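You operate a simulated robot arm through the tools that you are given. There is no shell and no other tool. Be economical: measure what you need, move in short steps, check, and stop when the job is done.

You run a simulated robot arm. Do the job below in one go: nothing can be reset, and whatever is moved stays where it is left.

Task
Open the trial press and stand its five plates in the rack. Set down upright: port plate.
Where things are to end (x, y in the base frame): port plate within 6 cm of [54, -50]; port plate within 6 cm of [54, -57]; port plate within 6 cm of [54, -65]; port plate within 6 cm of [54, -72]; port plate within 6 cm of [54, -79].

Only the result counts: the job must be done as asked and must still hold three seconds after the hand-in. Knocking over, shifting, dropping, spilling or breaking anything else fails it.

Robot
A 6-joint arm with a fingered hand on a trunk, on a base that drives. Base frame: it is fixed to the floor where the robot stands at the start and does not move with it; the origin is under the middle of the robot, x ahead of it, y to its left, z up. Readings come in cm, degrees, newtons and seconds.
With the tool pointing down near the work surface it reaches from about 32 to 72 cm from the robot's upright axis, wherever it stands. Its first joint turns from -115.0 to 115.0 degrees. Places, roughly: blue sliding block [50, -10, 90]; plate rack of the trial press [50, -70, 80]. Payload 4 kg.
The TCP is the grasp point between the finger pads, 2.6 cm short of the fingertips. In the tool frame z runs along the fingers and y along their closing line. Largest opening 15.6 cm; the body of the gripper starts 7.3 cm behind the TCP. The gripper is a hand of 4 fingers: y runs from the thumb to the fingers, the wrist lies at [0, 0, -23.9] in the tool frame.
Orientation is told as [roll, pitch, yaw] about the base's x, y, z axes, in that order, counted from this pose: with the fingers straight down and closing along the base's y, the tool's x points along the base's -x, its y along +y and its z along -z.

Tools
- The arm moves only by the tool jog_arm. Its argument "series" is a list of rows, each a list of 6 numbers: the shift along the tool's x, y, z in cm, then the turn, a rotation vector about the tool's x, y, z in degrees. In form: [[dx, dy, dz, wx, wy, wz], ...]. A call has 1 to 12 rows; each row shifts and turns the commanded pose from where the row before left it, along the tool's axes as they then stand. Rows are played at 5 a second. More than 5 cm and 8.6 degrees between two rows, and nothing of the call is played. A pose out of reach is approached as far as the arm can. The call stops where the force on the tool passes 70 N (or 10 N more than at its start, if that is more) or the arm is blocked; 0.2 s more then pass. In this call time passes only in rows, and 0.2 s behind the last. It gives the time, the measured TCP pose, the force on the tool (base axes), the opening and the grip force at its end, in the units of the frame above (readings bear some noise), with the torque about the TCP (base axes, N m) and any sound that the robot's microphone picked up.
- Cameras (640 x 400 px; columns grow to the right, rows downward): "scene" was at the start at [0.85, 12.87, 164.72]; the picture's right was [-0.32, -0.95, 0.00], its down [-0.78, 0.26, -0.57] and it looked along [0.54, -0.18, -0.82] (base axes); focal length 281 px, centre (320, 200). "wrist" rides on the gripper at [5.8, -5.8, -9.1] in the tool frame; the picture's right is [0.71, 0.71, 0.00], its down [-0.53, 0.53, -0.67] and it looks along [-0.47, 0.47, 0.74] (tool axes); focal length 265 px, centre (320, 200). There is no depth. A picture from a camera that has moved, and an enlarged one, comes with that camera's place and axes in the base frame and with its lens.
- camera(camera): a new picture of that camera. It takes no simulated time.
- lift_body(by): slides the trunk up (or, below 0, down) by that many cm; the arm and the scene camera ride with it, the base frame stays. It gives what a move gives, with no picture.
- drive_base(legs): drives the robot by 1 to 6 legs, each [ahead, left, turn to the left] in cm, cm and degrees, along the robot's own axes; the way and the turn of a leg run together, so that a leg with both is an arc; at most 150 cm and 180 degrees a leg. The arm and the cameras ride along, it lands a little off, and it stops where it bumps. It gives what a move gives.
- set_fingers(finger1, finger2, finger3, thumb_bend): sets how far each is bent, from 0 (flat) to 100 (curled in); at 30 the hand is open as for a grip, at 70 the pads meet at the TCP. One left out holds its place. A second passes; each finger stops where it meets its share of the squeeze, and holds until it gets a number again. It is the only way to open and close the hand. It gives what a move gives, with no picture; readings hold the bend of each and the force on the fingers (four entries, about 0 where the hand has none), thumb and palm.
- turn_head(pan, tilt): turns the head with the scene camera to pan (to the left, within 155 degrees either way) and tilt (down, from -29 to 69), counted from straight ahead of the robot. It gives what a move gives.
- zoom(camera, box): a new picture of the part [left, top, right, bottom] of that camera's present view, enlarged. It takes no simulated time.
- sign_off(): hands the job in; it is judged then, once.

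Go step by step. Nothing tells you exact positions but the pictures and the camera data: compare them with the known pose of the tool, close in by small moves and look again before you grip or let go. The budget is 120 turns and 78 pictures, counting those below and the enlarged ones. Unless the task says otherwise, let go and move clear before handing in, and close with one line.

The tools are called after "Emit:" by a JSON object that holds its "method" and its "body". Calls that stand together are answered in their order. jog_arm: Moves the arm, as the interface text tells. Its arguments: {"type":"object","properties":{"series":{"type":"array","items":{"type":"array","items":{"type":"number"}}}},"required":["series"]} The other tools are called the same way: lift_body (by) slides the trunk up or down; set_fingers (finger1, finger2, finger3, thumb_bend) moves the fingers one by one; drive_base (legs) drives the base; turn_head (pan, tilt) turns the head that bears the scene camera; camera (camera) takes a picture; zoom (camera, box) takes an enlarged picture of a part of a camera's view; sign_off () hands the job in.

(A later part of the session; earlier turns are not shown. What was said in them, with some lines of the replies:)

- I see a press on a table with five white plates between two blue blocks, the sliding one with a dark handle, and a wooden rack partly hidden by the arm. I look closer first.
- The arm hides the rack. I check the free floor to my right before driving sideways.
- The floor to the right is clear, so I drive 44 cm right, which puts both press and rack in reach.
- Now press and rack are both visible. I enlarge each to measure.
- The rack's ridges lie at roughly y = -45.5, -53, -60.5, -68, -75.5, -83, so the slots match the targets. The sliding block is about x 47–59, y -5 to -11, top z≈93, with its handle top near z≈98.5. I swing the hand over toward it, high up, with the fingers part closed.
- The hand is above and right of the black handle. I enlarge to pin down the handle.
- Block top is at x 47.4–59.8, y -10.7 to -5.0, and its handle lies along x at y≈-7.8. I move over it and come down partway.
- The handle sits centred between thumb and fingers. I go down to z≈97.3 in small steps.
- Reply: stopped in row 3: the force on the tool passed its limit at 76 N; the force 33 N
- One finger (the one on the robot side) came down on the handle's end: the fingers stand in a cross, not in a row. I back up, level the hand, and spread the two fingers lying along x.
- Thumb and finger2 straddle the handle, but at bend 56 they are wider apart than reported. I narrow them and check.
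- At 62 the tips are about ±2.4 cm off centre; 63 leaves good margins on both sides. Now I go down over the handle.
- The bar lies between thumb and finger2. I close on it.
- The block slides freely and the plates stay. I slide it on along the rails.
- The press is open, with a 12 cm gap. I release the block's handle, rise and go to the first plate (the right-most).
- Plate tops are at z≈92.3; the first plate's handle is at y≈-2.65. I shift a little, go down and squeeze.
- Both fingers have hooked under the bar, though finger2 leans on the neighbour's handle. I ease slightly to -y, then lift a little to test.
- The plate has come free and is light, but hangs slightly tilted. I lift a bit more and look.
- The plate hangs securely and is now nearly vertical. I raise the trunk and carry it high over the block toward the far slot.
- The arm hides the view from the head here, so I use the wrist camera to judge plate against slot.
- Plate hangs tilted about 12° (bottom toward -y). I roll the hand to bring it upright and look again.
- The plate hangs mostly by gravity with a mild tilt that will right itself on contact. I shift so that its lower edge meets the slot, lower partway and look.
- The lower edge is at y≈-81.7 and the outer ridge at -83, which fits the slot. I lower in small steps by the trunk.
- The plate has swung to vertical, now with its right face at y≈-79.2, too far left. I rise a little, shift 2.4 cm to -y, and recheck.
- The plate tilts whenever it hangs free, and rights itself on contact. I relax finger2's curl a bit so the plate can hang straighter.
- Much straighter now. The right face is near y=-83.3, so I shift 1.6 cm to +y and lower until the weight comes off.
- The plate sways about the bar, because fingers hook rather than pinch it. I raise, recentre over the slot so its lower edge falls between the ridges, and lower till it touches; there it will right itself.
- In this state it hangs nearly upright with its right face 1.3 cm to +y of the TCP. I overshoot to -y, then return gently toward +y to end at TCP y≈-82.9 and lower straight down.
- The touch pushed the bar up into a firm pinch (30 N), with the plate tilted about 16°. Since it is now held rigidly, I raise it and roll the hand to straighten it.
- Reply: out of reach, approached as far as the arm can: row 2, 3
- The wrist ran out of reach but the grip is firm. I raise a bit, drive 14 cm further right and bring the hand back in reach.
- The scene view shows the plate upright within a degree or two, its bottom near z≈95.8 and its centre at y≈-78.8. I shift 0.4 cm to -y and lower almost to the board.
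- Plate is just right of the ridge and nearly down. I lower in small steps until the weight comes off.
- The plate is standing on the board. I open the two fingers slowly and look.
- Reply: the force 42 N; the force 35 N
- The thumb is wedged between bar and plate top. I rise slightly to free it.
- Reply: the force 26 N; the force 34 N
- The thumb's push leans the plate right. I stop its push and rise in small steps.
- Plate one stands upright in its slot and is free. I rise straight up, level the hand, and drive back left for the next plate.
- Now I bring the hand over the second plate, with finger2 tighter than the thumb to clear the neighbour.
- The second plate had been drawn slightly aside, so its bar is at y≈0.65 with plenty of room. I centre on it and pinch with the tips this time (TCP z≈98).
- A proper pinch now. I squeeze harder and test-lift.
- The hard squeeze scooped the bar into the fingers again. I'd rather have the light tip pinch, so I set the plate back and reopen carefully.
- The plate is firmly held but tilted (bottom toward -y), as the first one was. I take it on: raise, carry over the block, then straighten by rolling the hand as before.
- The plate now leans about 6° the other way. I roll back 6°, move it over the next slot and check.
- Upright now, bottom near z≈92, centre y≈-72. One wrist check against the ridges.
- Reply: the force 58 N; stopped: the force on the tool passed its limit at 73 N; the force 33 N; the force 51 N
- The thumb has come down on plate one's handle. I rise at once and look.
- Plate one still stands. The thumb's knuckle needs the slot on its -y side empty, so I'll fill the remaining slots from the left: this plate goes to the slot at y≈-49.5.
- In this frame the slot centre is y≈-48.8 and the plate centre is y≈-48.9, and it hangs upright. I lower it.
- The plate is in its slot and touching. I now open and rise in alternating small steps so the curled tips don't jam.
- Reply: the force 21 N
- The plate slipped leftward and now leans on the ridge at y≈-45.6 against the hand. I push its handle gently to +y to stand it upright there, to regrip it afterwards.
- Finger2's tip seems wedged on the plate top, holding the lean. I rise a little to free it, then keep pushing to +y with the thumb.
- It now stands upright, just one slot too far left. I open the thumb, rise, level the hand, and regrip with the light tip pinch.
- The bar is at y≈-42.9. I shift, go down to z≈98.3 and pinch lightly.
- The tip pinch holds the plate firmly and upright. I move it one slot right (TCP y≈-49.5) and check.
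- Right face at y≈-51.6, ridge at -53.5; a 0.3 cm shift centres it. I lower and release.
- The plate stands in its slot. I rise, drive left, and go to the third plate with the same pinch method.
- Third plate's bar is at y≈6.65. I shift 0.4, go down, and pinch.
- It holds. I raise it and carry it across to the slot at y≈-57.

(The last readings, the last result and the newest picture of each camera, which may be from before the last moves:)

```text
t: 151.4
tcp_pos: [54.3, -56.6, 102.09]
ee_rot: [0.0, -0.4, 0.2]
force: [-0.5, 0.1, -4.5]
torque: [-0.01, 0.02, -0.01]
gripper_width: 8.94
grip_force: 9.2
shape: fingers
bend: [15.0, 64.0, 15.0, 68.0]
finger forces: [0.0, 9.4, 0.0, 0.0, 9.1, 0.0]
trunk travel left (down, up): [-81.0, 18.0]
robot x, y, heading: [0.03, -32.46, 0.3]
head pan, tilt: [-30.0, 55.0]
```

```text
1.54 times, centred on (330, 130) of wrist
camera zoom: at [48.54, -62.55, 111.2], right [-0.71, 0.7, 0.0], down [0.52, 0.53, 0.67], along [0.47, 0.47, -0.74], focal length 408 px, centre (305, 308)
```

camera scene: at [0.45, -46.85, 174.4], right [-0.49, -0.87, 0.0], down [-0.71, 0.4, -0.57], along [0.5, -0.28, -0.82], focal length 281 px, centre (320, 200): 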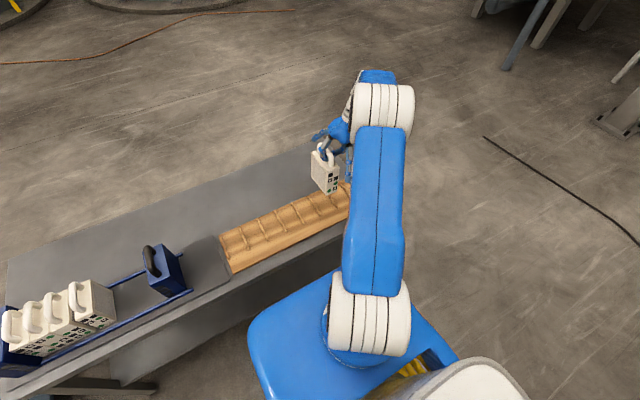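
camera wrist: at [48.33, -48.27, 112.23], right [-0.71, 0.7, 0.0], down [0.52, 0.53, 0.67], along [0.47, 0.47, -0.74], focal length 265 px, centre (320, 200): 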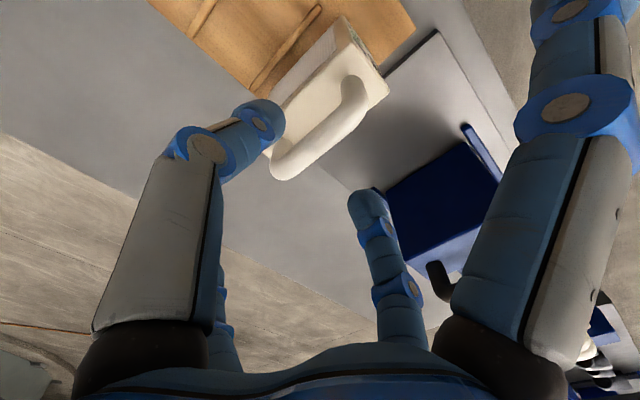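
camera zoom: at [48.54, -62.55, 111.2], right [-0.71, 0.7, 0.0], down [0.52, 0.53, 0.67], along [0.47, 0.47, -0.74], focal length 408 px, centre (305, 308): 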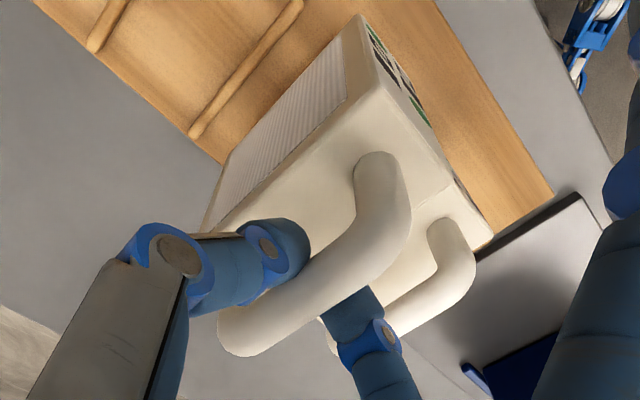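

Right face at y≈-58.3 and the ridge at -61: I shift 0.9 cm to -y and lower.

Emit:
{"method": "jog_arm", "body": {"series": [[0, -0.9, 0, 0, 0, 0], [0, 0, 1.5, 0, 0, 0], [0, 0, 1.5, 0, 0, 0], [0, 0, 0.5, 0, 0, 0], [0, 0, 0, 0, 0, 0]]}}

Emit:
{"method": "jog_arm", "body": {"series": [[0, 0, 0.25, 0, 0, 0], [0, 0, 0, 0, 0, 0]]}}

Emit:
{"method": "jog_arm", "body": {"series": [[0, 0, 0.25, 0, 0, 0], [0, 0, 0, 0, 0, 0]]}}

```text
t: 152.6
tcp_pos: [54.33, -57.45, 98.44]
ee_rot: [0.1, -0.3, 0.3]
force: [0.0, -0.3, -3.6]
torque: [-0.02, -0.03, 0.02]
gripper_width: 8.93
grip_force: 9.8
shape: fingers
bend: [15.0, 64.0, 15.0, 68.0]
finger forces: [0.0, 9.2, 0.0, 0.0, 9.2, 0.0]
trunk travel left (down, up): [-81.0, 18.0]
robot x, y, heading: [0.43, -32.52, 0.2]
head pan, tilt: [-30.0, 55.0]
```

```text
t: 153.2
tcp_pos: [54.32, -57.6, 98.26]
ee_rot: [0.0, -0.4, 0.2]
force: [1.1, -0.7, -2.1]
torque: [-0.03, -0.01, -0.01]
gripper_width: 8.96
grip_force: 9.0
shape: fingers
bend: [15.0, 64.0, 15.0, 71.0]
finger forces: [0.1, 9.4, 0.0, 0.0, 9.3, 0.0]
trunk travel left (down, up): [-81.0, 18.0]
robot x, y, heading: [0.2, -32.17, 0.3]
head pan, tilt: [-30.0, 55.0]
```

```text
t: 153.8
tcp_pos: [54.39, -57.62, 97.92]
ee_rot: [0.1, -0.3, 0.3]
force: [0.5, 0.5, -3.4]
torque: [-0.03, -0.01, 0.01]
gripper_width: 8.93
grip_force: 9.1
shape: fingers
bend: [15.0, 64.0, 15.0, 71.0]
finger forces: [0.1, 9.3, 0.0, 0.1, 9.1, 0.0]
trunk travel left (down, up): [-81.0, 18.0]
robot x, y, heading: [0.53, -32.9, 0.1]
head pan, tilt: [-30.0, 55.0]
```

Emit:
{"method": "jog_arm", "body": {"series": [[0, 0, 0.25, 0, 0, 0], [0, 0, 0, 0, 0, 0]]}}

Emit:
{"method": "set_fingers", "body": {"finger2": 62, "thumb_bend": 64}}

Emit:
{"method": "set_fingers", "body": {"finger2": 58, "thumb_bend": 58}}

Emit:
{"method": "jog_arm", "body": {"series": [[0, 0, -1, 0, 0, 0], [0, 0, -2, 0, 0, 0], [0, 0, -4, 0, 0, 0], [0, 0, -4, 0, 0, 0]]}}

```text
t: 154.4
tcp_pos: [54.31, -57.58, 97.78]
ee_rot: [0.1, -0.3, 0.3]
force: [0.2, 0.1, -2.4]
torque: [-0.02, -0.05, -0.03]
gripper_width: 8.96
grip_force: 8.8
shape: fingers
bend: [15.0, 64.0, 15.0, 71.0]
finger forces: [0.0, 8.8, 0.1, 0.1, 9.1, 0.0]
trunk travel left (down, up): [-81.0, 18.0]
robot x, y, heading: [-0.08, -32.15, -0.1]
head pan, tilt: [-30.0, 55.0]
```

```text
t: 155.4
tcp_pos: [54.42, -57.46, 97.64]
ee_rot: [0.0, -0.3, 0.3]
force: [-0.4, 0.2, -0.2]
torque: [-0.01, 0.03, 0.0]
gripper_width: 9.11
grip_force: 0.1
shape: fingers
bend: [15.0, 62.0, 15.0, 64.0]
finger forces: [0.0, 0.0, 0.0, 0.0, 0.1, 0.1]
trunk travel left (down, up): [-81.0, 18.0]
robot x, y, heading: [0.49, -32.8, 0.0]
head pan, tilt: [-30.0, 55.0]
```

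```text
t: 156.4
tcp_pos: [54.43, -57.55, 97.72]
ee_rot: [0.0, -0.3, 0.4]
force: [0.5, 0.6, 0.3]
torque: [0.0, -0.01, 0.0]
gripper_width: 9.47
grip_force: 0.0
shape: fingers
bend: [15.0, 57.0, 15.0, 57.0]
finger forces: [0.0, 0.1, 0.1, 0.0, 0.1, 0.0]
trunk travel left (down, up): [-81.0, 18.0]
robot x, y, heading: [0.05, -32.84, 0.1]
head pan, tilt: [-30.0, 55.0]
```

```text
t: 157.4
tcp_pos: [54.07, -57.43, 108.9]
ee_rot: [-0.1, -0.3, 0.3]
force: [-0.6, -0.2, 0.2]
torque: [-0.01, -0.01, -0.02]
gripper_width: 9.49
grip_force: 0.0
shape: fingers
bend: [15.0, 57.0, 15.0, 57.0]
finger forces: [0.0, 0.1, 0.0, 0.1, 0.0, 0.0]
trunk travel left (down, up): [-81.0, 18.0]
robot x, y, heading: [-0.16, -32.81, 0.1]
head pan, tilt: [-30.0, 55.0]
```

Third one is placed and released smoothly. On to the fourth plate.

Emit:
{"method": "drive_base", "body": {"legs": [[0, 5, 0]]}}

Emit:
{"method": "jog_arm", "body": {"series": [[0, 4.5, 0, 0, 0, 0], [0, 5, 0, 0, 0, 0], [0, 5, 0, 0, 0, 0], [0, 5, 0, 0, 0, 0], [0, 5, 0, 0, 0, 0], [0, 5, 0, 0, 0, 0], [0, 5, 0, 0, 0, 0], [0, 5, 0, 0, 0, 0], [0, 5, 0, 0, 0, 0], [0, 5, 0, 0, 0, 0], [0.5, 4.9, 0, 0, 0, 0], [0.4, 4.9, 0, 0, 0, 0]]}}

Emit:
{"method": "set_fingers", "body": {"finger2": 64, "thumb_bend": 57}}

```text
t: 158.8
tcp_pos: [54.24, -52.47, 108.78]
ee_rot: [-0.1, -0.3, 0.3]
force: [0.5, -0.3, 0.8]
torque: [0.03, 0.0, -0.01]
gripper_width: 9.5
grip_force: 0.0
shape: fingers
bend: [15.0, 57.0, 15.0, 57.0]
finger forces: [0.0, 0.1, 0.0, 0.1, 0.1, 0.1]
trunk travel left (down, up): [-81.0, 18.0]
robot x, y, heading: [0.43, -27.59, 0.3]
head pan, tilt: [-30.0, 55.0]
```

```text
t: 161.3
tcp_pos: [53.11, 7.03, 108.7]
ee_rot: [-0.1, -0.3, 0.2]
force: [0.3, 1.5, -0.2]
torque: [-0.01, 0.05, -0.02]
gripper_width: 9.52
grip_force: 0.0
shape: fingers
bend: [15.0, 57.0, 15.0, 57.0]
finger forces: [0.1, 0.0, 0.1, 0.0, 0.0, 0.1]
trunk travel left (down, up): [-81.0, 18.0]
robot x, y, heading: [0.34, -27.38, 0.1]
head pan, tilt: [-30.0, 55.0]
```

```text
t: 162.3
tcp_pos: [53.09, 6.85, 108.72]
ee_rot: [-0.1, -0.4, 0.3]
force: [-0.4, -1.2, 0.5]
torque: [0.0, 0.02, 0.01]
gripper_width: 9.57
grip_force: 0.1
shape: fingers
bend: [15.0, 64.0, 15.0, 56.0]
finger forces: [0.0, 0.1, 0.0, 0.0, 0.0, 0.0]
trunk travel left (down, up): [-81.0, 18.0]
robot x, y, heading: [0.38, -27.36, 0.1]
head pan, tilt: [-30.0, 55.0]
```

Emit:
{"method": "jog_arm", "body": {"series": [[0, 4, 3.2, 0, 0, 0], [0, 0, 0, 0, 0, 0]]}}

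Emit:
{"method": "zoom", "body": {"camera": "wrist", "box": [180, 0, 480, 220]}}

```text
refused: row 1 steps farther than a row can; nothing moved
```

```text
1.82 times, centred on (330, 110) of wrist
camera zoom: at [47.29, 0.95, 117.92], right [-0.71, 0.7, 0.0], down [0.52, 0.53, 0.67], along [0.47, 0.47, -0.74], focal length 483 px, centre (302, 364)
```

zoom: 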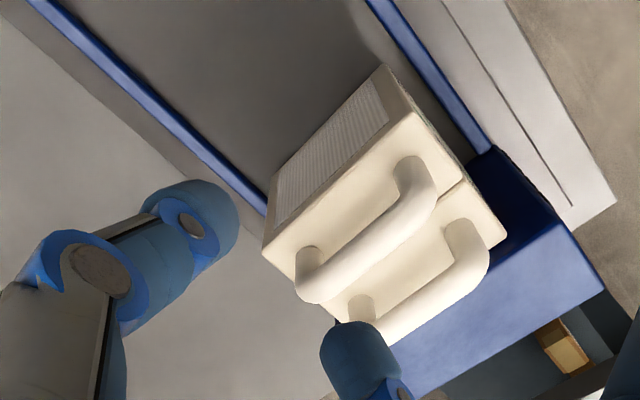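

That view suffices: bars at y≈11.25 and y≈15.9. I move over the nearer one, go down and pinch.

Emit:
{"method": "jog_arm", "body": {"series": [[0, 4.05, 0, 0, 0, 0], [0, 0, 4, 0, 0, 0], [0, 0, 3, 0, 0, 0], [0, 0, 2, 0, 0, 0], [0, 0, 1.0, 0, 0, 0], [0, 0, 0.7, 0, 0, 0], [0, 0, 0, 0, 0, 0]]}}

Emit:
{"method": "set_fingers", "body": {"finger2": 66, "thumb_bend": 66}}

Emit:
{"method": "set_fingers", "body": {"finger2": 76, "thumb_bend": 76}}

Emit:
{"method": "jog_arm", "body": {"series": [[0, 0, -0.5, 0, 0, 0], [0, 0, -1, 0, 0, 0], [0, 0, 0, 0, 0, 0]]}}

```text
t: 163.9
tcp_pos: [53.14, 10.73, 98.04]
ee_rot: [0.1, -0.4, 0.2]
force: [0.0, 0.9, -0.4]
torque: [-0.02, 0.0, 0.01]
gripper_width: 9.55
grip_force: 0.1
shape: fingers
bend: [15.0, 64.0, 15.0, 56.0]
finger forces: [0.1, 0.6, 0.1, 0.0, 0.0, 0.1]
trunk travel left (down, up): [-81.0, 18.0]
robot x, y, heading: [0.31, -27.42, 0.2]
head pan, tilt: [-30.0, 55.0]
```

```text
t: 164.9
tcp_pos: [53.2, 10.71, 98.04]
ee_rot: [0.0, -0.4, 0.3]
force: [0.3, 1.0, -0.5]
torque: [0.01, 0.01, 0.0]
gripper_width: 9.05
grip_force: 0.5
shape: fingers
bend: [15.0, 65.0, 15.0, 66.0]
finger forces: [0.1, 0.6, 0.0, 0.1, 0.1, 0.0]
trunk travel left (down, up): [-81.0, 18.0]
robot x, y, heading: [0.01, -27.07, 0.2]
head pan, tilt: [-30.0, 55.0]
```

```text
t: 165.9
tcp_pos: [53.14, 11.01, 97.98]
ee_rot: [-0.2, -0.4, 0.3]
force: [-1.2, 0.2, 0.3]
torque: [-0.01, -0.01, 0.01]
gripper_width: 8.96
grip_force: 9.1
shape: fingers
bend: [15.0, 65.0, 15.0, 68.0]
finger forces: [0.0, 9.3, 0.1, 0.0, 9.3, 0.0]
trunk travel left (down, up): [-81.0, 18.0]
robot x, y, heading: [0.32, -27.32, -0.0]
head pan, tilt: [-30.0, 55.0]
```

```text
t: 166.8
tcp_pos: [53.22, 10.94, 99.49]
ee_rot: [-0.1, -0.2, 0.2]
force: [0.2, -0.2, -3.3]
torque: [-0.01, 0.02, 0.0]
gripper_width: 8.94
grip_force: 9.5
shape: fingers
bend: [15.0, 65.0, 15.0, 68.0]
finger forces: [0.0, 9.4, 0.1, 0.0, 9.4, 0.0]
trunk travel left (down, up): [-81.0, 18.0]
robot x, y, heading: [0.29, -27.36, 0.3]
head pan, tilt: [-30.0, 55.0]
```

Held well. I raise it and carry it to the slot at y≈-65.

Emit:
{"method": "lift_body", "body": {"by": 17}}

Emit:
{"method": "jog_arm", "body": {"series": [[0, 0, -2, 0, 0, 0], [0, 0, -1.5, 0, 0, 0], [0, -2, 0, 0, 0, 0], [0, -4, 0, 0, 0, 0], [0, -4, 0, 0, 0, 0], [0, -4, 0, 0, 0, 0], [0, -4, 0, 0, 0, 0], [0, -4, 0, 0, 0, 0], [0, -4, 0, 0, 0, 0], [0, -4, 0, 0, 0, 0], [0, -4, 0, 0, 0, 0], [0, -4, 0, 0, 0, 0]]}}

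Emit:
{"method": "jog_arm", "body": {"series": [[0, -4, 0, 0, 0, 0], [-0.5, -4, 0, 0, 0, 0], [-0.5, -4, 0, 0, 0, 0], [0, -4, 0, 0, 0, 0], [0, -4, 0, 0, 0, 0], [0, -4, 0, 0, 0, 0], [0, -4, 0, 0, 0, 0], [0, -4, 0, 0, 0, 0], [0, -3, 0, 0, 0, 0], [0, -1.8, 0, 0, 0, 0], [0, -1, 0, 0, 0, 0], [0, 0, 0, 0, 0, 0]]}}

```text
t: 168.7
tcp_pos: [53.08, 10.79, 116.47]
ee_rot: [-0.1, -0.2, 0.2]
force: [-0.5, -0.4, -2.6]
torque: [-0.02, -0.01, 0.04]
gripper_width: 8.95
grip_force: 9.0
shape: fingers
bend: [15.0, 65.0, 15.0, 68.0]
finger forces: [0.1, 9.4, 0.1, 0.0, 9.3, 0.0]
trunk travel left (down, up): [-98.0, 1.0]
robot x, y, heading: [0.17, -27.38, 0.1]
head pan, tilt: [-30.0, 55.0]
```

```text
t: 171.3
tcp_pos: [53.23, -27.38, 119.99]
ee_rot: [0.0, -0.4, 0.3]
force: [0.0, -0.9, -4.2]
torque: [-0.05, 0.04, 0.01]
gripper_width: 8.91
grip_force: 9.6
shape: fingers
bend: [15.0, 64.0, 15.0, 72.0]
finger forces: [0.0, 10.1, 0.0, 0.0, 9.1, 0.0]
trunk travel left (down, up): [-98.0, 1.0]
robot x, y, heading: [0.34, -27.47, 0.4]
head pan, tilt: [-30.0, 55.0]
```

```text
t: 173.9
tcp_pos: [54.42, -65.14, 120.01]
ee_rot: [0.0, -0.3, 0.3]
force: [-0.1, -0.2, -3.7]
torque: [-0.03, 0.01, 0.01]
gripper_width: 8.93
grip_force: 9.7
shape: fingers
bend: [15.0, 64.0, 15.0, 71.0]
finger forces: [0.0, 9.4, 0.0, 0.0, 9.0, 0.1]
trunk travel left (down, up): [-98.0, 1.0]
robot x, y, heading: [0.23, -27.62, 0.2]
head pan, tilt: [-30.0, 55.0]
```

Emit:
{"method": "lift_body", "body": {"by": -18}}

Emit:
{"method": "zoom", "body": {"camera": "wrist", "box": [160, 0, 500, 260]}}

```text
t: 175.9
tcp_pos: [54.52, -65.05, 102.11]
ee_rot: [0.0, -0.3, 0.3]
force: [-0.1, 0.5, -3.2]
torque: [-0.03, 0.01, 0.01]
gripper_width: 8.95
grip_force: 9.2
shape: fingers
bend: [15.0, 64.0, 15.0, 71.0]
finger forces: [0.1, 9.2, 0.0, 0.0, 8.9, 0.0]
trunk travel left (down, up): [-80.0, 19.0]
robot x, y, heading: [0.13, -27.46, -0.0]
head pan, tilt: [-30.0, 55.0]
```

```text
1.54 times, centred on (330, 130) of wrist
camera zoom: at [48.64, -70.88, 111.26], right [-0.71, 0.7, 0.0], down [0.52, 0.53, 0.67], along [0.47, 0.47, -0.74], focal length 408 px, centre (305, 308)
```

zoom: 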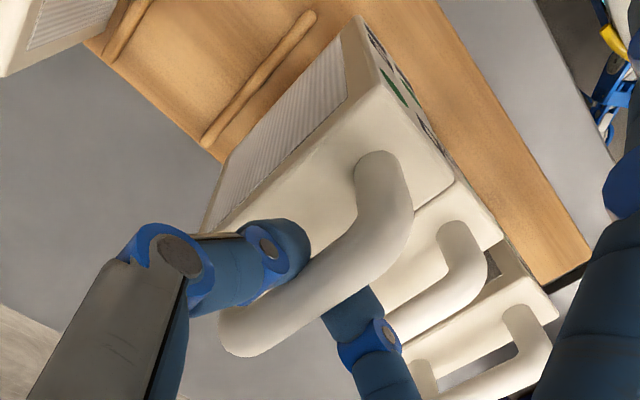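

Well aligned; a 0.4 cm shift centres it. I lower and release as before.

Emit:
{"method": "jog_arm", "body": {"series": [[0, -0.4, 0, 0, 0, 0], [0, 0, 1.5, 0, 0, 0], [0, 0, 1.5, 0, 0, 0], [0, 0, 0.7, 0, 0, 0], [0, 0, 0, 0, 0, 0]]}}

Emit:
{"method": "jog_arm", "body": {"series": [[0, 0, 0.3, 0, 0, 0], [0, 0, 0, 0, 0, 0]]}}

Emit:
{"method": "jog_arm", "body": {"series": [[0, 0, 0.25, 0, 0, 0], [0, 0, 0, 0, 0, 0]]}}

```text
t: 177.1
tcp_pos: [54.46, -65.36, 98.38]
ee_rot: [0.0, -0.3, 0.2]
force: [0.4, 0.4, -3.1]
torque: [0.02, 0.01, -0.01]
gripper_width: 8.95
grip_force: 8.8
shape: fingers
bend: [15.0, 64.0, 15.0, 71.0]
finger forces: [0.0, 9.1, 0.0, 0.1, 8.9, 0.0]
trunk travel left (down, up): [-80.0, 19.0]
robot x, y, heading: [0.09, -27.78, 0.1]
head pan, tilt: [-30.0, 55.0]
```

```text
t: 177.7
tcp_pos: [54.52, -65.34, 98.07]
ee_rot: [-0.1, -0.2, 0.3]
force: [-0.4, 0.3, -3.0]
torque: [-0.02, 0.0, 0.0]
gripper_width: 8.97
grip_force: 9.4
shape: fingers
bend: [15.0, 64.0, 15.0, 71.0]
finger forces: [0.0, 9.1, 0.0, 0.0, 8.8, 0.0]
trunk travel left (down, up): [-80.0, 19.0]
robot x, y, heading: [0.34, -27.38, 0.3]
head pan, tilt: [-30.0, 55.0]
```

```text
t: 178.3
tcp_pos: [54.49, -65.42, 98.01]
ee_rot: [0.0, -0.3, 0.3]
force: [-0.2, -0.3, -2.6]
torque: [0.0, -0.01, 0.04]
gripper_width: 8.98
grip_force: 9.1
shape: fingers
bend: [15.0, 64.0, 15.0, 71.0]
finger forces: [0.0, 8.8, 0.1, 0.1, 8.7, 0.0]
trunk travel left (down, up): [-80.0, 19.0]
robot x, y, heading: [0.04, -27.49, 0.2]
head pan, tilt: [-30.0, 55.0]
```

Emit:
{"method": "jog_arm", "body": {"series": [[0, 0, 0.25, 0, 0, 0], [0, 0, 0, 0, 0, 0]]}}

Emit:
{"method": "set_fingers", "body": {"finger2": 62, "thumb_bend": 64}}

Emit:
{"method": "set_fingers", "body": {"finger2": 58, "thumb_bend": 58}}

Emit:
{"method": "jog_arm", "body": {"series": [[0, 0, -1, 0, 0, 0], [0, 0, -2, 0, 0, 0], [0, 0, -4, 0, 0, 0], [0, 0, -4, 0, 0, 0]]}}

Emit:
{"method": "drive_base", "body": {"legs": [[0, 4.5, 0]]}}

```text
t: 178.9
tcp_pos: [54.43, -65.35, 97.65]
ee_rot: [0.0, -0.3, 0.3]
force: [-1.2, -0.9, -1.3]
torque: [-0.02, 0.0, 0.03]
gripper_width: 8.96
grip_force: 9.0
shape: fingers
bend: [15.0, 64.0, 15.0, 71.0]
finger forces: [0.1, 8.4, 0.0, 0.1, 8.7, 0.0]
trunk travel left (down, up): [-80.0, 19.0]
robot x, y, heading: [0.17, -27.27, 0.2]
head pan, tilt: [-30.0, 55.0]
```

```text
t: 179.9
tcp_pos: [54.4, -65.35, 97.66]
ee_rot: [0.0, -0.3, 0.3]
force: [0.3, 0.0, -0.2]
torque: [0.03, 0.02, -0.04]
gripper_width: 9.13
grip_force: 0.1
shape: fingers
bend: [15.0, 62.0, 15.0, 64.0]
finger forces: [0.1, 0.1, 0.0, 0.0, 0.0, 0.1]
trunk travel left (down, up): [-80.0, 19.0]
robot x, y, heading: [0.66, -27.08, 0.3]
head pan, tilt: [-30.0, 55.0]
```

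```text
t: 180.9
tcp_pos: [54.46, -65.25, 97.43]
ee_rot: [0.0, -0.3, 0.3]
force: [0.0, -0.2, 0.5]
torque: [0.0, 0.0, 0.02]
gripper_width: 9.48
grip_force: 0.1
shape: fingers
bend: [15.0, 57.0, 15.0, 57.0]
finger forces: [0.0, 0.0, 0.0, 0.0, 0.0, 0.1]
trunk travel left (down, up): [-80.0, 19.0]
robot x, y, heading: [0.31, -27.51, 0.1]
head pan, tilt: [-30.0, 55.0]
```

```text
t: 181.9
tcp_pos: [54.38, -65.33, 108.62]
ee_rot: [0.0, -0.3, 0.2]
force: [0.6, 0.0, 0.3]
torque: [-0.01, -0.01, 0.0]
gripper_width: 9.48
grip_force: 0.1
shape: fingers
bend: [15.0, 57.0, 15.0, 57.0]
finger forces: [0.1, 0.0, 0.0, 0.0, 0.0, 0.0]
trunk travel left (down, up): [-80.0, 19.0]
robot x, y, heading: [-0.06, -27.05, 0.3]
head pan, tilt: [-30.0, 55.0]
```

```text
t: 183.1
tcp_pos: [54.46, -60.98, 108.56]
ee_rot: [-0.1, -0.3, 0.3]
force: [-0.3, 0.2, -0.1]
torque: [-0.01, -0.01, -0.03]
gripper_width: 9.49
grip_force: 0.0
shape: fingers
bend: [15.0, 57.0, 15.0, 57.0]
finger forces: [0.0, 0.1, 0.1, 0.1, 0.1, 0.0]
trunk travel left (down, up): [-80.0, 19.0]
robot x, y, heading: [0.52, -22.76, 0.3]
head pan, tilt: [-30.0, 55.0]
```

Now the last plate. I travel over and check its bar.

Emit:
{"method": "jog_arm", "body": {"series": [[0, 4.5, 0, 0, 0, 0], [0, 5, 0, 0, 0, 0], [0, 5, 0, 0, 0, 0], [0, 5, 0, 0, 0, 0], [0, 5, 0, 0, 0, 0], [0, 5, 0, 0, 0, 0], [0, 5, 0, 0, 0, 0], [0, 5, 0, 0, 0, 0], [0, 5, 0, 0, 0, 0], [0, 5, 0, 0, 0, 0], [0.6, 4.9, 0, 0, 0, 0], [0.6, 4.9, 0, 0, 0, 0]]}}

Emit:
{"method": "jog_arm", "body": {"series": [[0, 5, 0, 0, 0, 0], [0, 5, 0, 0, 0, 0], [0, 4, 0, 0, 0, 0], [0, 3, 0, 0, 0, 0], [0, 0, 3, 0, 0, 0], [0, 0, 0, 0, 0, 0]]}}

Emit:
{"method": "set_fingers", "body": {"finger2": 63, "thumb_bend": 58}}

Emit:
{"method": "zoom", "body": {"camera": "wrist", "box": [180, 0, 480, 220]}}

```text
t: 185.7
tcp_pos: [53.08, -1.52, 108.53]
ee_rot: [-0.1, -0.3, 0.2]
force: [-1.1, 0.3, 0.2]
torque: [-0.02, 0.0, -0.03]
gripper_width: 9.5
grip_force: 0.0
shape: fingers
bend: [15.0, 57.0, 15.0, 57.0]
finger forces: [0.0, 0.0, 0.1, 0.0, 0.1, 0.0]
trunk travel left (down, up): [-80.0, 19.0]
robot x, y, heading: [0.43, -22.57, -0.1]
head pan, tilt: [-30.0, 55.0]
```

```text
t: 187.1
tcp_pos: [52.77, 15.46, 105.49]
ee_rot: [-0.1, -0.3, 0.3]
force: [0.6, -0.1, -0.3]
torque: [-0.02, 0.04, 0.02]
gripper_width: 9.51
grip_force: 0.2
shape: fingers
bend: [15.0, 57.0, 15.0, 57.0]
finger forces: [0.0, 0.0, 0.1, 0.0, 0.0, 0.1]
trunk travel left (down, up): [-80.0, 19.0]
robot x, y, heading: [0.23, -22.94, 0.2]
head pan, tilt: [-30.0, 55.0]
```

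```text
t: 188.1
tcp_pos: [52.86, 15.31, 105.53]
ee_rot: [0.0, -0.3, 0.3]
force: [0.5, -0.6, -0.1]
torque: [0.0, 0.01, 0.0]
gripper_width: 9.49
grip_force: 0.1
shape: fingers
bend: [15.0, 63.0, 15.0, 57.0]
finger forces: [0.1, 0.1, 0.0, 0.0, 0.0, 0.1]
trunk travel left (down, up): [-80.0, 19.0]
robot x, y, heading: [0.26, -22.02, 0.6]
head pan, tilt: [-30.0, 55.0]
```

```text
1.82 times, centred on (330, 110) of wrist
camera zoom: at [47.05, 9.49, 114.68], right [-0.71, 0.7, 0.0], down [0.52, 0.53, 0.67], along [0.47, 0.47, -0.74], focal length 483 px, centre (302, 364)
```

zoom: 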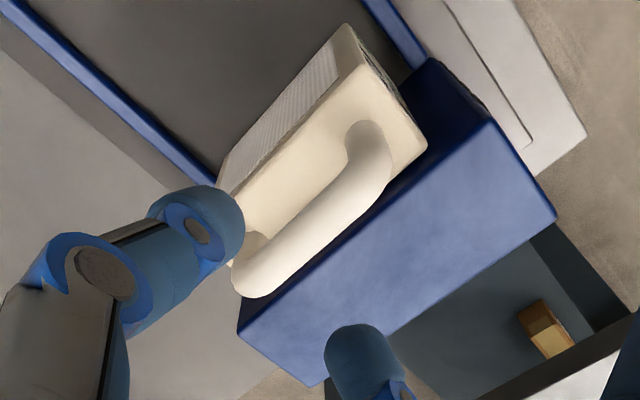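

Same geometry as before: bar at y≈15.9. I shift 0.4, descend and pinch.

Emit:
{"method": "jog_arm", "body": {"series": [[-0.3, 0.35, 2.5, 0, 0, 0], [0, 0, 2.5, 0, 0, 0], [0, 0, 1.5, 0, 0, 0], [0, 0, 1.0, 0, 0, 0], [0, 0, 0, 0, 0, 0]]}}

Emit:
{"method": "set_fingers", "body": {"finger2": 66, "thumb_bend": 66}}

Emit:
{"method": "set_fingers", "body": {"finger2": 76, "thumb_bend": 76}}

Emit:
{"method": "jog_arm", "body": {"series": [[0, 0, -0.5, 0, 0, 0], [0, 0, -1, 0, 0, 0], [0, 0, 0, 0, 0, 0]]}}

```text
t: 189.3
tcp_pos: [53.17, 15.75, 97.95]
ee_rot: [0.1, -0.4, 0.3]
force: [0.2, -0.5, -0.9]
torque: [-0.02, -0.03, 0.0]
gripper_width: 9.47
grip_force: 0.0
shape: fingers
bend: [15.0, 63.0, 15.0, 57.0]
finger forces: [0.0, 0.1, 0.0, 0.0, 0.0, 0.0]
trunk travel left (down, up): [-80.0, 19.0]
robot x, y, heading: [0.37, -22.36, 0.5]
head pan, tilt: [-30.0, 55.0]
```

```text
t: 190.3
tcp_pos: [53.26, 15.62, 98.04]
ee_rot: [-0.1, -0.3, 0.3]
force: [-0.7, 0.7, -0.4]
torque: [-0.04, 0.02, -0.01]
gripper_width: 9.07
grip_force: 0.5
shape: fingers
bend: [15.0, 65.0, 15.0, 66.0]
finger forces: [0.0, 0.7, 0.0, 0.0, 0.0, 0.0]
trunk travel left (down, up): [-80.0, 19.0]
robot x, y, heading: [0.54, -22.44, 0.2]
head pan, tilt: [-30.0, 55.0]
```

```text
t: 191.3
tcp_pos: [53.25, 15.79, 98.08]
ee_rot: [-0.1, -0.4, 0.2]
force: [0.6, 1.2, -0.9]
torque: [-0.03, 0.03, 0.01]
gripper_width: 8.96
grip_force: 9.4
shape: fingers
bend: [15.0, 65.0, 15.0, 68.0]
finger forces: [0.1, 9.5, 0.0, 0.0, 9.5, 0.0]
trunk travel left (down, up): [-80.0, 19.0]
robot x, y, heading: [0.48, -22.62, 0.1]
head pan, tilt: [-30.0, 55.0]
```

```text
t: 192.1
tcp_pos: [53.4, 15.78, 99.55]
ee_rot: [-0.1, -0.3, 0.3]
force: [0.5, -0.2, -3.9]
torque: [-0.01, 0.01, -0.02]
gripper_width: 8.96
grip_force: 9.9
shape: fingers
bend: [15.0, 65.0, 15.0, 68.0]
finger forces: [0.0, 9.6, 0.1, 0.0, 9.5, 0.1]
trunk travel left (down, up): [-80.0, 19.0]
robot x, y, heading: [0.1, -22.66, 0.3]
head pan, tilt: [-30.0, 55.0]
```

Held. I raise it, carry it over with a base shift on the way.

Emit:
{"method": "lift_body", "body": {"by": 18}}

Emit:
{"method": "jog_arm", "body": {"series": [[0, 0, -1.5, 0, 0, 0], [0, -2, -1, 0, 0, 0], [0, -4, 0, 0, 0, 0], [0, -4, 0, 0, 0, 0], [0, -4, 0, 0, 0, 0], [0, -4, 0, 0, 0, 0], [0, -4, 0, 0, 0, 0], [0, -4, 0, 0, 0, 0], [0, -4, 0, 0, 0, 0], [0, -4, 0, 0, 0, 0], [0, -4, 0, 0, 0, 0], [0, -3, 0, 0, 0, 0]]}}

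Emit:
{"method": "drive_base", "body": {"legs": [[0, -22, 0]]}}

```text
t: 194.1
tcp_pos: [53.17, 15.72, 117.68]
ee_rot: [-0.1, -0.2, 0.3]
force: [-0.1, 1.1, -3.2]
torque: [-0.01, -0.02, -0.02]
gripper_width: 8.97
grip_force: 9.0
shape: fingers
bend: [15.0, 65.0, 15.0, 68.0]
finger forces: [0.1, 9.4, 0.0, 0.0, 9.5, 0.0]
trunk travel left (down, up): [-98.0, 1.0]
robot x, y, heading: [0.15, -22.66, 0.1]
head pan, tilt: [-30.0, 55.0]
```

```text
t: 196.7
tcp_pos: [53.4, -25.33, 120.08]
ee_rot: [0.0, -0.3, 0.3]
force: [0.2, -0.8, -4.5]
torque: [-0.03, 0.01, -0.01]
gripper_width: 8.97
grip_force: 9.9
shape: fingers
bend: [15.0, 64.0, 15.0, 68.0]
finger forces: [0.0, 9.8, 0.1, 0.0, 9.5, 0.1]
trunk travel left (down, up): [-98.0, 1.0]
robot x, y, heading: [0.25, -22.14, 0.4]
head pan, tilt: [-30.0, 55.0]
```

```text
t: 200.1
tcp_pos: [53.52, -47.44, 120.2]
ee_rot: [-0.1, -0.3, 0.4]
force: [0.5, -0.2, -3.5]
torque: [0.02, 0.02, 0.01]
gripper_width: 8.94
grip_force: 9.8
shape: fingers
bend: [15.0, 65.0, 15.0, 68.0]
finger forces: [0.0, 9.4, 0.0, 0.0, 9.4, 0.0]
trunk travel left (down, up): [-98.0, 1.0]
robot x, y, heading: [0.59, -44.57, 0.1]
head pan, tilt: [-30.0, 55.0]
```

Emit:
{"method": "jog_arm", "body": {"series": [[0, -2, 0, 0, 0, 0], [0, -4, 0, 0, 0, 0], [-0.4, -4, 0, 0, 0, 0], [-0.4, -4, 0, 0, 0, 0], [0, -4, 0, 0, 0, 0], [0, -3.5, 0, 0, 0, 0], [0, -2, 0, 0, 0, 0], [0, -1, 0, 0, 0, 0], [0, 0, 0, 0, 0, 0]]}}

Emit:
{"method": "lift_body", "body": {"by": -16.5}}

Emit:
{"method": "zoom", "body": {"camera": "wrist", "box": [120, 0, 500, 260]}}

```text
t: 202.1
tcp_pos: [54.41, -71.78, 120.06]
ee_rot: [0.0, -0.3, 0.3]
force: [0.2, -1.2, -4.1]
torque: [-0.02, 0.02, 0.04]
gripper_width: 8.95
grip_force: 9.1
shape: fingers
bend: [15.0, 65.0, 15.0, 68.0]
finger forces: [0.0, 9.5, 0.0, 0.1, 9.3, 0.0]
trunk travel left (down, up): [-98.0, 1.0]
robot x, y, heading: [0.22, -44.61, 0.3]
head pan, tilt: [-30.0, 55.0]
```

```text
t: 204.0
tcp_pos: [54.44, -71.82, 103.62]
ee_rot: [-0.1, -0.2, 0.3]
force: [-0.2, 0.3, -4.1]
torque: [-0.02, -0.03, -0.04]
gripper_width: 8.97
grip_force: 9.2
shape: fingers
bend: [15.0, 65.0, 15.0, 68.0]
finger forces: [0.0, 9.4, 0.0, 0.0, 9.4, 0.1]
trunk travel left (down, up): [-81.5, 17.5]
robot x, y, heading: [0.44, -44.68, 0.3]
head pan, tilt: [-30.0, 55.0]
```

```text
1.54 times, centred on (310, 130) of wrist
camera zoom: at [48.57, -77.61, 112.81], right [-0.71, 0.7, 0.0], down [0.52, 0.53, 0.67], along [0.47, 0.47, -0.74], focal length 408 px, centre (335, 308)
```

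zoom: 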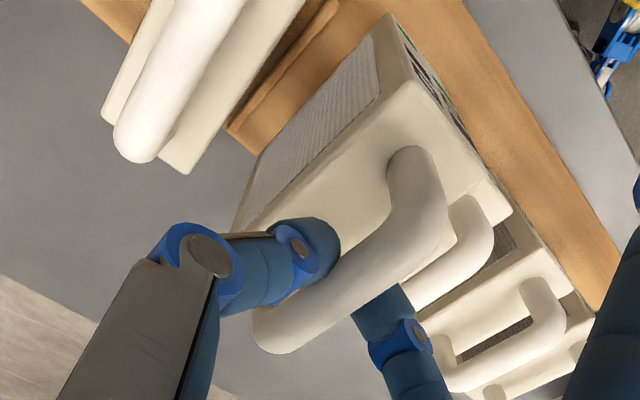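

Plate one is upright with its left face at y≈-76.8, and the slot is clear. I shift 0.6 cm and lower.

Emit:
{"method": "jog_arm", "body": {"series": [[0, -0.6, 0, 0, 0, 0], [0, 0, 2, 0, 0, 0], [0, 0, 2, 0, 0, 0], [0, 0, 1.2, 0, 0, 0], [0, 0, 0, 0, 0, 0]]}}

Emit:
{"method": "jog_arm", "body": {"series": [[0, 0, 0.3, 0, 0, 0], [0, 0, 0, 0, 0, 0]]}}

Emit:
{"method": "jog_arm", "body": {"series": [[0, 0, 0.25, 0, 0, 0], [0, 0, 0, 0, 0, 0]]}}

```text
t: 205.2
tcp_pos: [54.46, -72.32, 98.41]
ee_rot: [0.0, -0.3, 0.2]
force: [0.3, 0.3, -3.2]
torque: [0.0, -0.02, -0.03]
gripper_width: 8.95
grip_force: 9.5
shape: fingers
bend: [15.0, 65.0, 15.0, 68.0]
finger forces: [0.1, 9.4, 0.1, 0.0, 9.4, 0.0]
trunk travel left (down, up): [-81.5, 17.5]
robot x, y, heading: [0.09, -44.73, 0.3]
head pan, tilt: [-30.0, 55.0]
```

```text
t: 205.8
tcp_pos: [54.55, -72.29, 98.07]
ee_rot: [0.0, -0.3, 0.3]
force: [0.4, -0.5, -3.5]
torque: [-0.02, 0.05, 0.01]
gripper_width: 8.96
grip_force: 9.7
shape: fingers
bend: [15.0, 65.0, 15.0, 68.0]
finger forces: [0.1, 9.4, 0.1, 0.0, 9.3, 0.0]
trunk travel left (down, up): [-81.5, 17.5]
robot x, y, heading: [0.41, -44.67, 0.3]
head pan, tilt: [-30.0, 55.0]
```

```text
t: 206.4
tcp_pos: [54.46, -72.25, 97.89]
ee_rot: [-0.1, -0.2, 0.2]
force: [0.1, 0.6, -3.2]
torque: [0.02, 0.0, -0.02]
gripper_width: 8.96
grip_force: 9.1
shape: fingers
bend: [15.0, 65.0, 15.0, 68.0]
finger forces: [0.0, 9.2, 0.1, 0.1, 9.3, 0.0]
trunk travel left (down, up): [-81.5, 17.5]
robot x, y, heading: [0.29, -44.78, 0.2]
head pan, tilt: [-30.0, 55.0]
```

Emit:
{"method": "jog_arm", "body": {"series": [[0, 0, 0.3, 0, 0, 0], [0, 0, 0, 0, 0, 0]]}}

Emit:
{"method": "set_fingers", "body": {"finger2": 62, "thumb_bend": 64}}

Emit:
{"method": "set_fingers", "body": {"finger2": 58, "thumb_bend": 59}}

Emit:
{"method": "jog_arm", "body": {"series": [[0, 0, -1, 0, 0, 0], [0, 0, -2, 0, 0, 0], [0, 0, -4, 0, 0, 0], [0, 0, -4, 0, 0, 0], [0, 0, -4, 0, 0, 0]]}}

```text
t: 207.0
tcp_pos: [54.42, -72.38, 97.7]
ee_rot: [-0.1, -0.5, 0.4]
force: [-0.8, -1.2, 3.1]
torque: [0.01, 0.01, -0.03]
gripper_width: 8.96
grip_force: 8.6
shape: fingers
bend: [15.0, 65.0, 15.0, 68.0]
finger forces: [0.1, 8.4, 0.0, 0.0, 9.4, 0.1]
trunk travel left (down, up): [-81.5, 17.5]
robot x, y, heading: [0.31, -44.94, 0.2]
head pan, tilt: [-30.0, 55.0]
```

```text
t: 208.0
tcp_pos: [54.55, -72.25, 97.56]
ee_rot: [-0.1, -0.3, 0.4]
force: [-0.4, -0.4, 0.4]
torque: [0.0, 0.02, 0.0]
gripper_width: 9.13
grip_force: 0.0
shape: fingers
bend: [15.0, 62.0, 15.0, 64.0]
finger forces: [0.0, 0.1, 0.0, 0.0, 0.0, 0.0]
trunk travel left (down, up): [-81.5, 17.5]
robot x, y, heading: [0.53, -44.86, 0.4]
head pan, tilt: [-30.0, 55.0]
```

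```text
t: 209.0
tcp_pos: [54.43, -72.32, 97.58]
ee_rot: [-0.2, -0.3, 0.4]
force: [-0.1, -0.8, -0.3]
torque: [0.01, 0.0, 0.01]
gripper_width: 9.4
grip_force: 0.0
shape: fingers
bend: [15.0, 57.0, 15.0, 59.0]
finger forces: [0.1, 0.0, 0.0, 0.1, 0.1, 0.0]
trunk travel left (down, up): [-81.5, 17.5]
robot x, y, heading: [-0.04, -45.15, 0.3]
head pan, tilt: [-30.0, 55.0]
```

```text
t: 210.2
tcp_pos: [54.27, -72.2, 112.59]
ee_rot: [-0.1, -0.3, 0.3]
force: [0.6, 0.3, -0.1]
torque: [0.0, -0.02, -0.01]
gripper_width: 9.38
grip_force: 0.0
shape: fingers
bend: [15.0, 57.0, 15.0, 59.0]
finger forces: [0.1, 0.0, 0.0, 0.1, 0.0, 0.0]
trunk travel left (down, up): [-81.5, 17.5]
robot x, y, heading: [0.28, -44.97, 0.4]
head pan, tilt: [-30.0, 55.0]
```

The last plate is down. I move the hand clear to the left and use the final picture to check the rack.

Emit:
{"method": "lift_body", "body": {"by": 10}}

Emit:
{"method": "jog_arm", "body": {"series": [[0, 5, 0, 0, 0, 0], [0, 5, 0, 0, 0, 0], [0, 5, 0, 0, 0, 0], [0, 5, 0, 0, 0, 0], [0, 5, 0, 0, 0, 0], [0, 5, 0, 0, 0, 0], [0, 5, 0, 0, 0, 0], [0, 5, 0, 0, 0, 0], [0, 5, 0, 0, 0, 0], [0, 5, 0, 0, 0, 0], [0, 5, 0, 0, 0, 0], [0, 5, 0, 0, 0, 0]]}}

Emit:
{"method": "turn_head", "body": {"pan": -25, "tilt": 52}}

Emit:
{"method": "camera", "body": {"camera": "scene"}}

```text
t: 211.5
tcp_pos: [54.52, -72.23, 122.54]
ee_rot: [0.0, -0.2, 0.4]
force: [0.7, -0.5, 0.5]
torque: [0.03, 0.01, 0.04]
gripper_width: 9.37
grip_force: 0.0
shape: fingers
bend: [15.0, 57.0, 15.0, 59.0]
finger forces: [0.0, 0.0, 0.0, 0.1, 0.0, 0.1]
trunk travel left (down, up): [-91.5, 7.5]
robot x, y, heading: [0.13, -45.08, -0.0]
head pan, tilt: [-30.0, 55.0]
```

```text
t: 214.1
tcp_pos: [54.13, -12.05, 122.38]
ee_rot: [-0.2, -0.3, 0.2]
force: [0.7, 0.1, -0.1]
torque: [-0.03, -0.01, 0.01]
gripper_width: 9.38
grip_force: 0.0
shape: fingers
bend: [15.0, 57.0, 15.0, 59.0]
finger forces: [0.0, 0.0, 0.0, 0.1, 0.0, 0.1]
trunk travel left (down, up): [-91.5, 7.5]
robot x, y, heading: [0.2, -44.31, 0.2]
head pan, tilt: [-30.0, 55.0]
```

```text
t: 214.8
tcp_pos: [53.87, -12.45, 122.42]
ee_rot: [0.1, -0.3, 0.4]
force: [0.1, 0.7, -0.6]
torque: [0.06, -0.02, -0.03]
gripper_width: 9.36
grip_force: 0.0
shape: fingers
bend: [15.0, 57.0, 15.0, 59.0]
finger forces: [0.1, 0.0, 0.0, 0.0, 0.1, 0.0]
trunk travel left (down, up): [-91.5, 7.5]
robot x, y, heading: [0.03, -45.04, 0.3]
head pan, tilt: [-25.0, 52.0]
```

```text
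0 pictures are left
camera scene: at [0.96, -32.93, 181.59], right [-0.42, -0.91, 0.0], down [-0.72, 0.33, -0.62], along [0.56, -0.26, -0.79], focal length 281 px, centre (320, 200)
```

scene: 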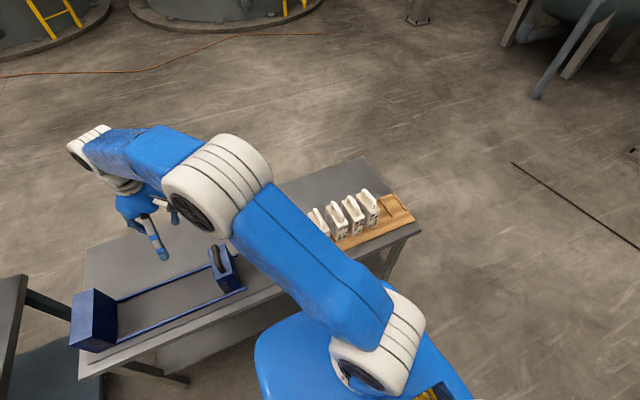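

The last picture shows four plates upright and evenly spaced in the rack. The fifth, at y≈-50, is behind the arm here, but I last saw it standing. The press is open and empty and the hand is clear, so I hand in.

Emit:
{"method": "sign_off", "body": {}}

```text
The job is handed in.
```

The press is open and all five port plates are in the rack slots at y ≈ -50, -57, -65, -72 and -79; the last picture showed four upright, with the one at -50 hidden behind the arm but standing when last seen. While I was placing them, the thumb pressed on the -79 plate's handle and the -50 plate slipped one slot left and had to be regripped.
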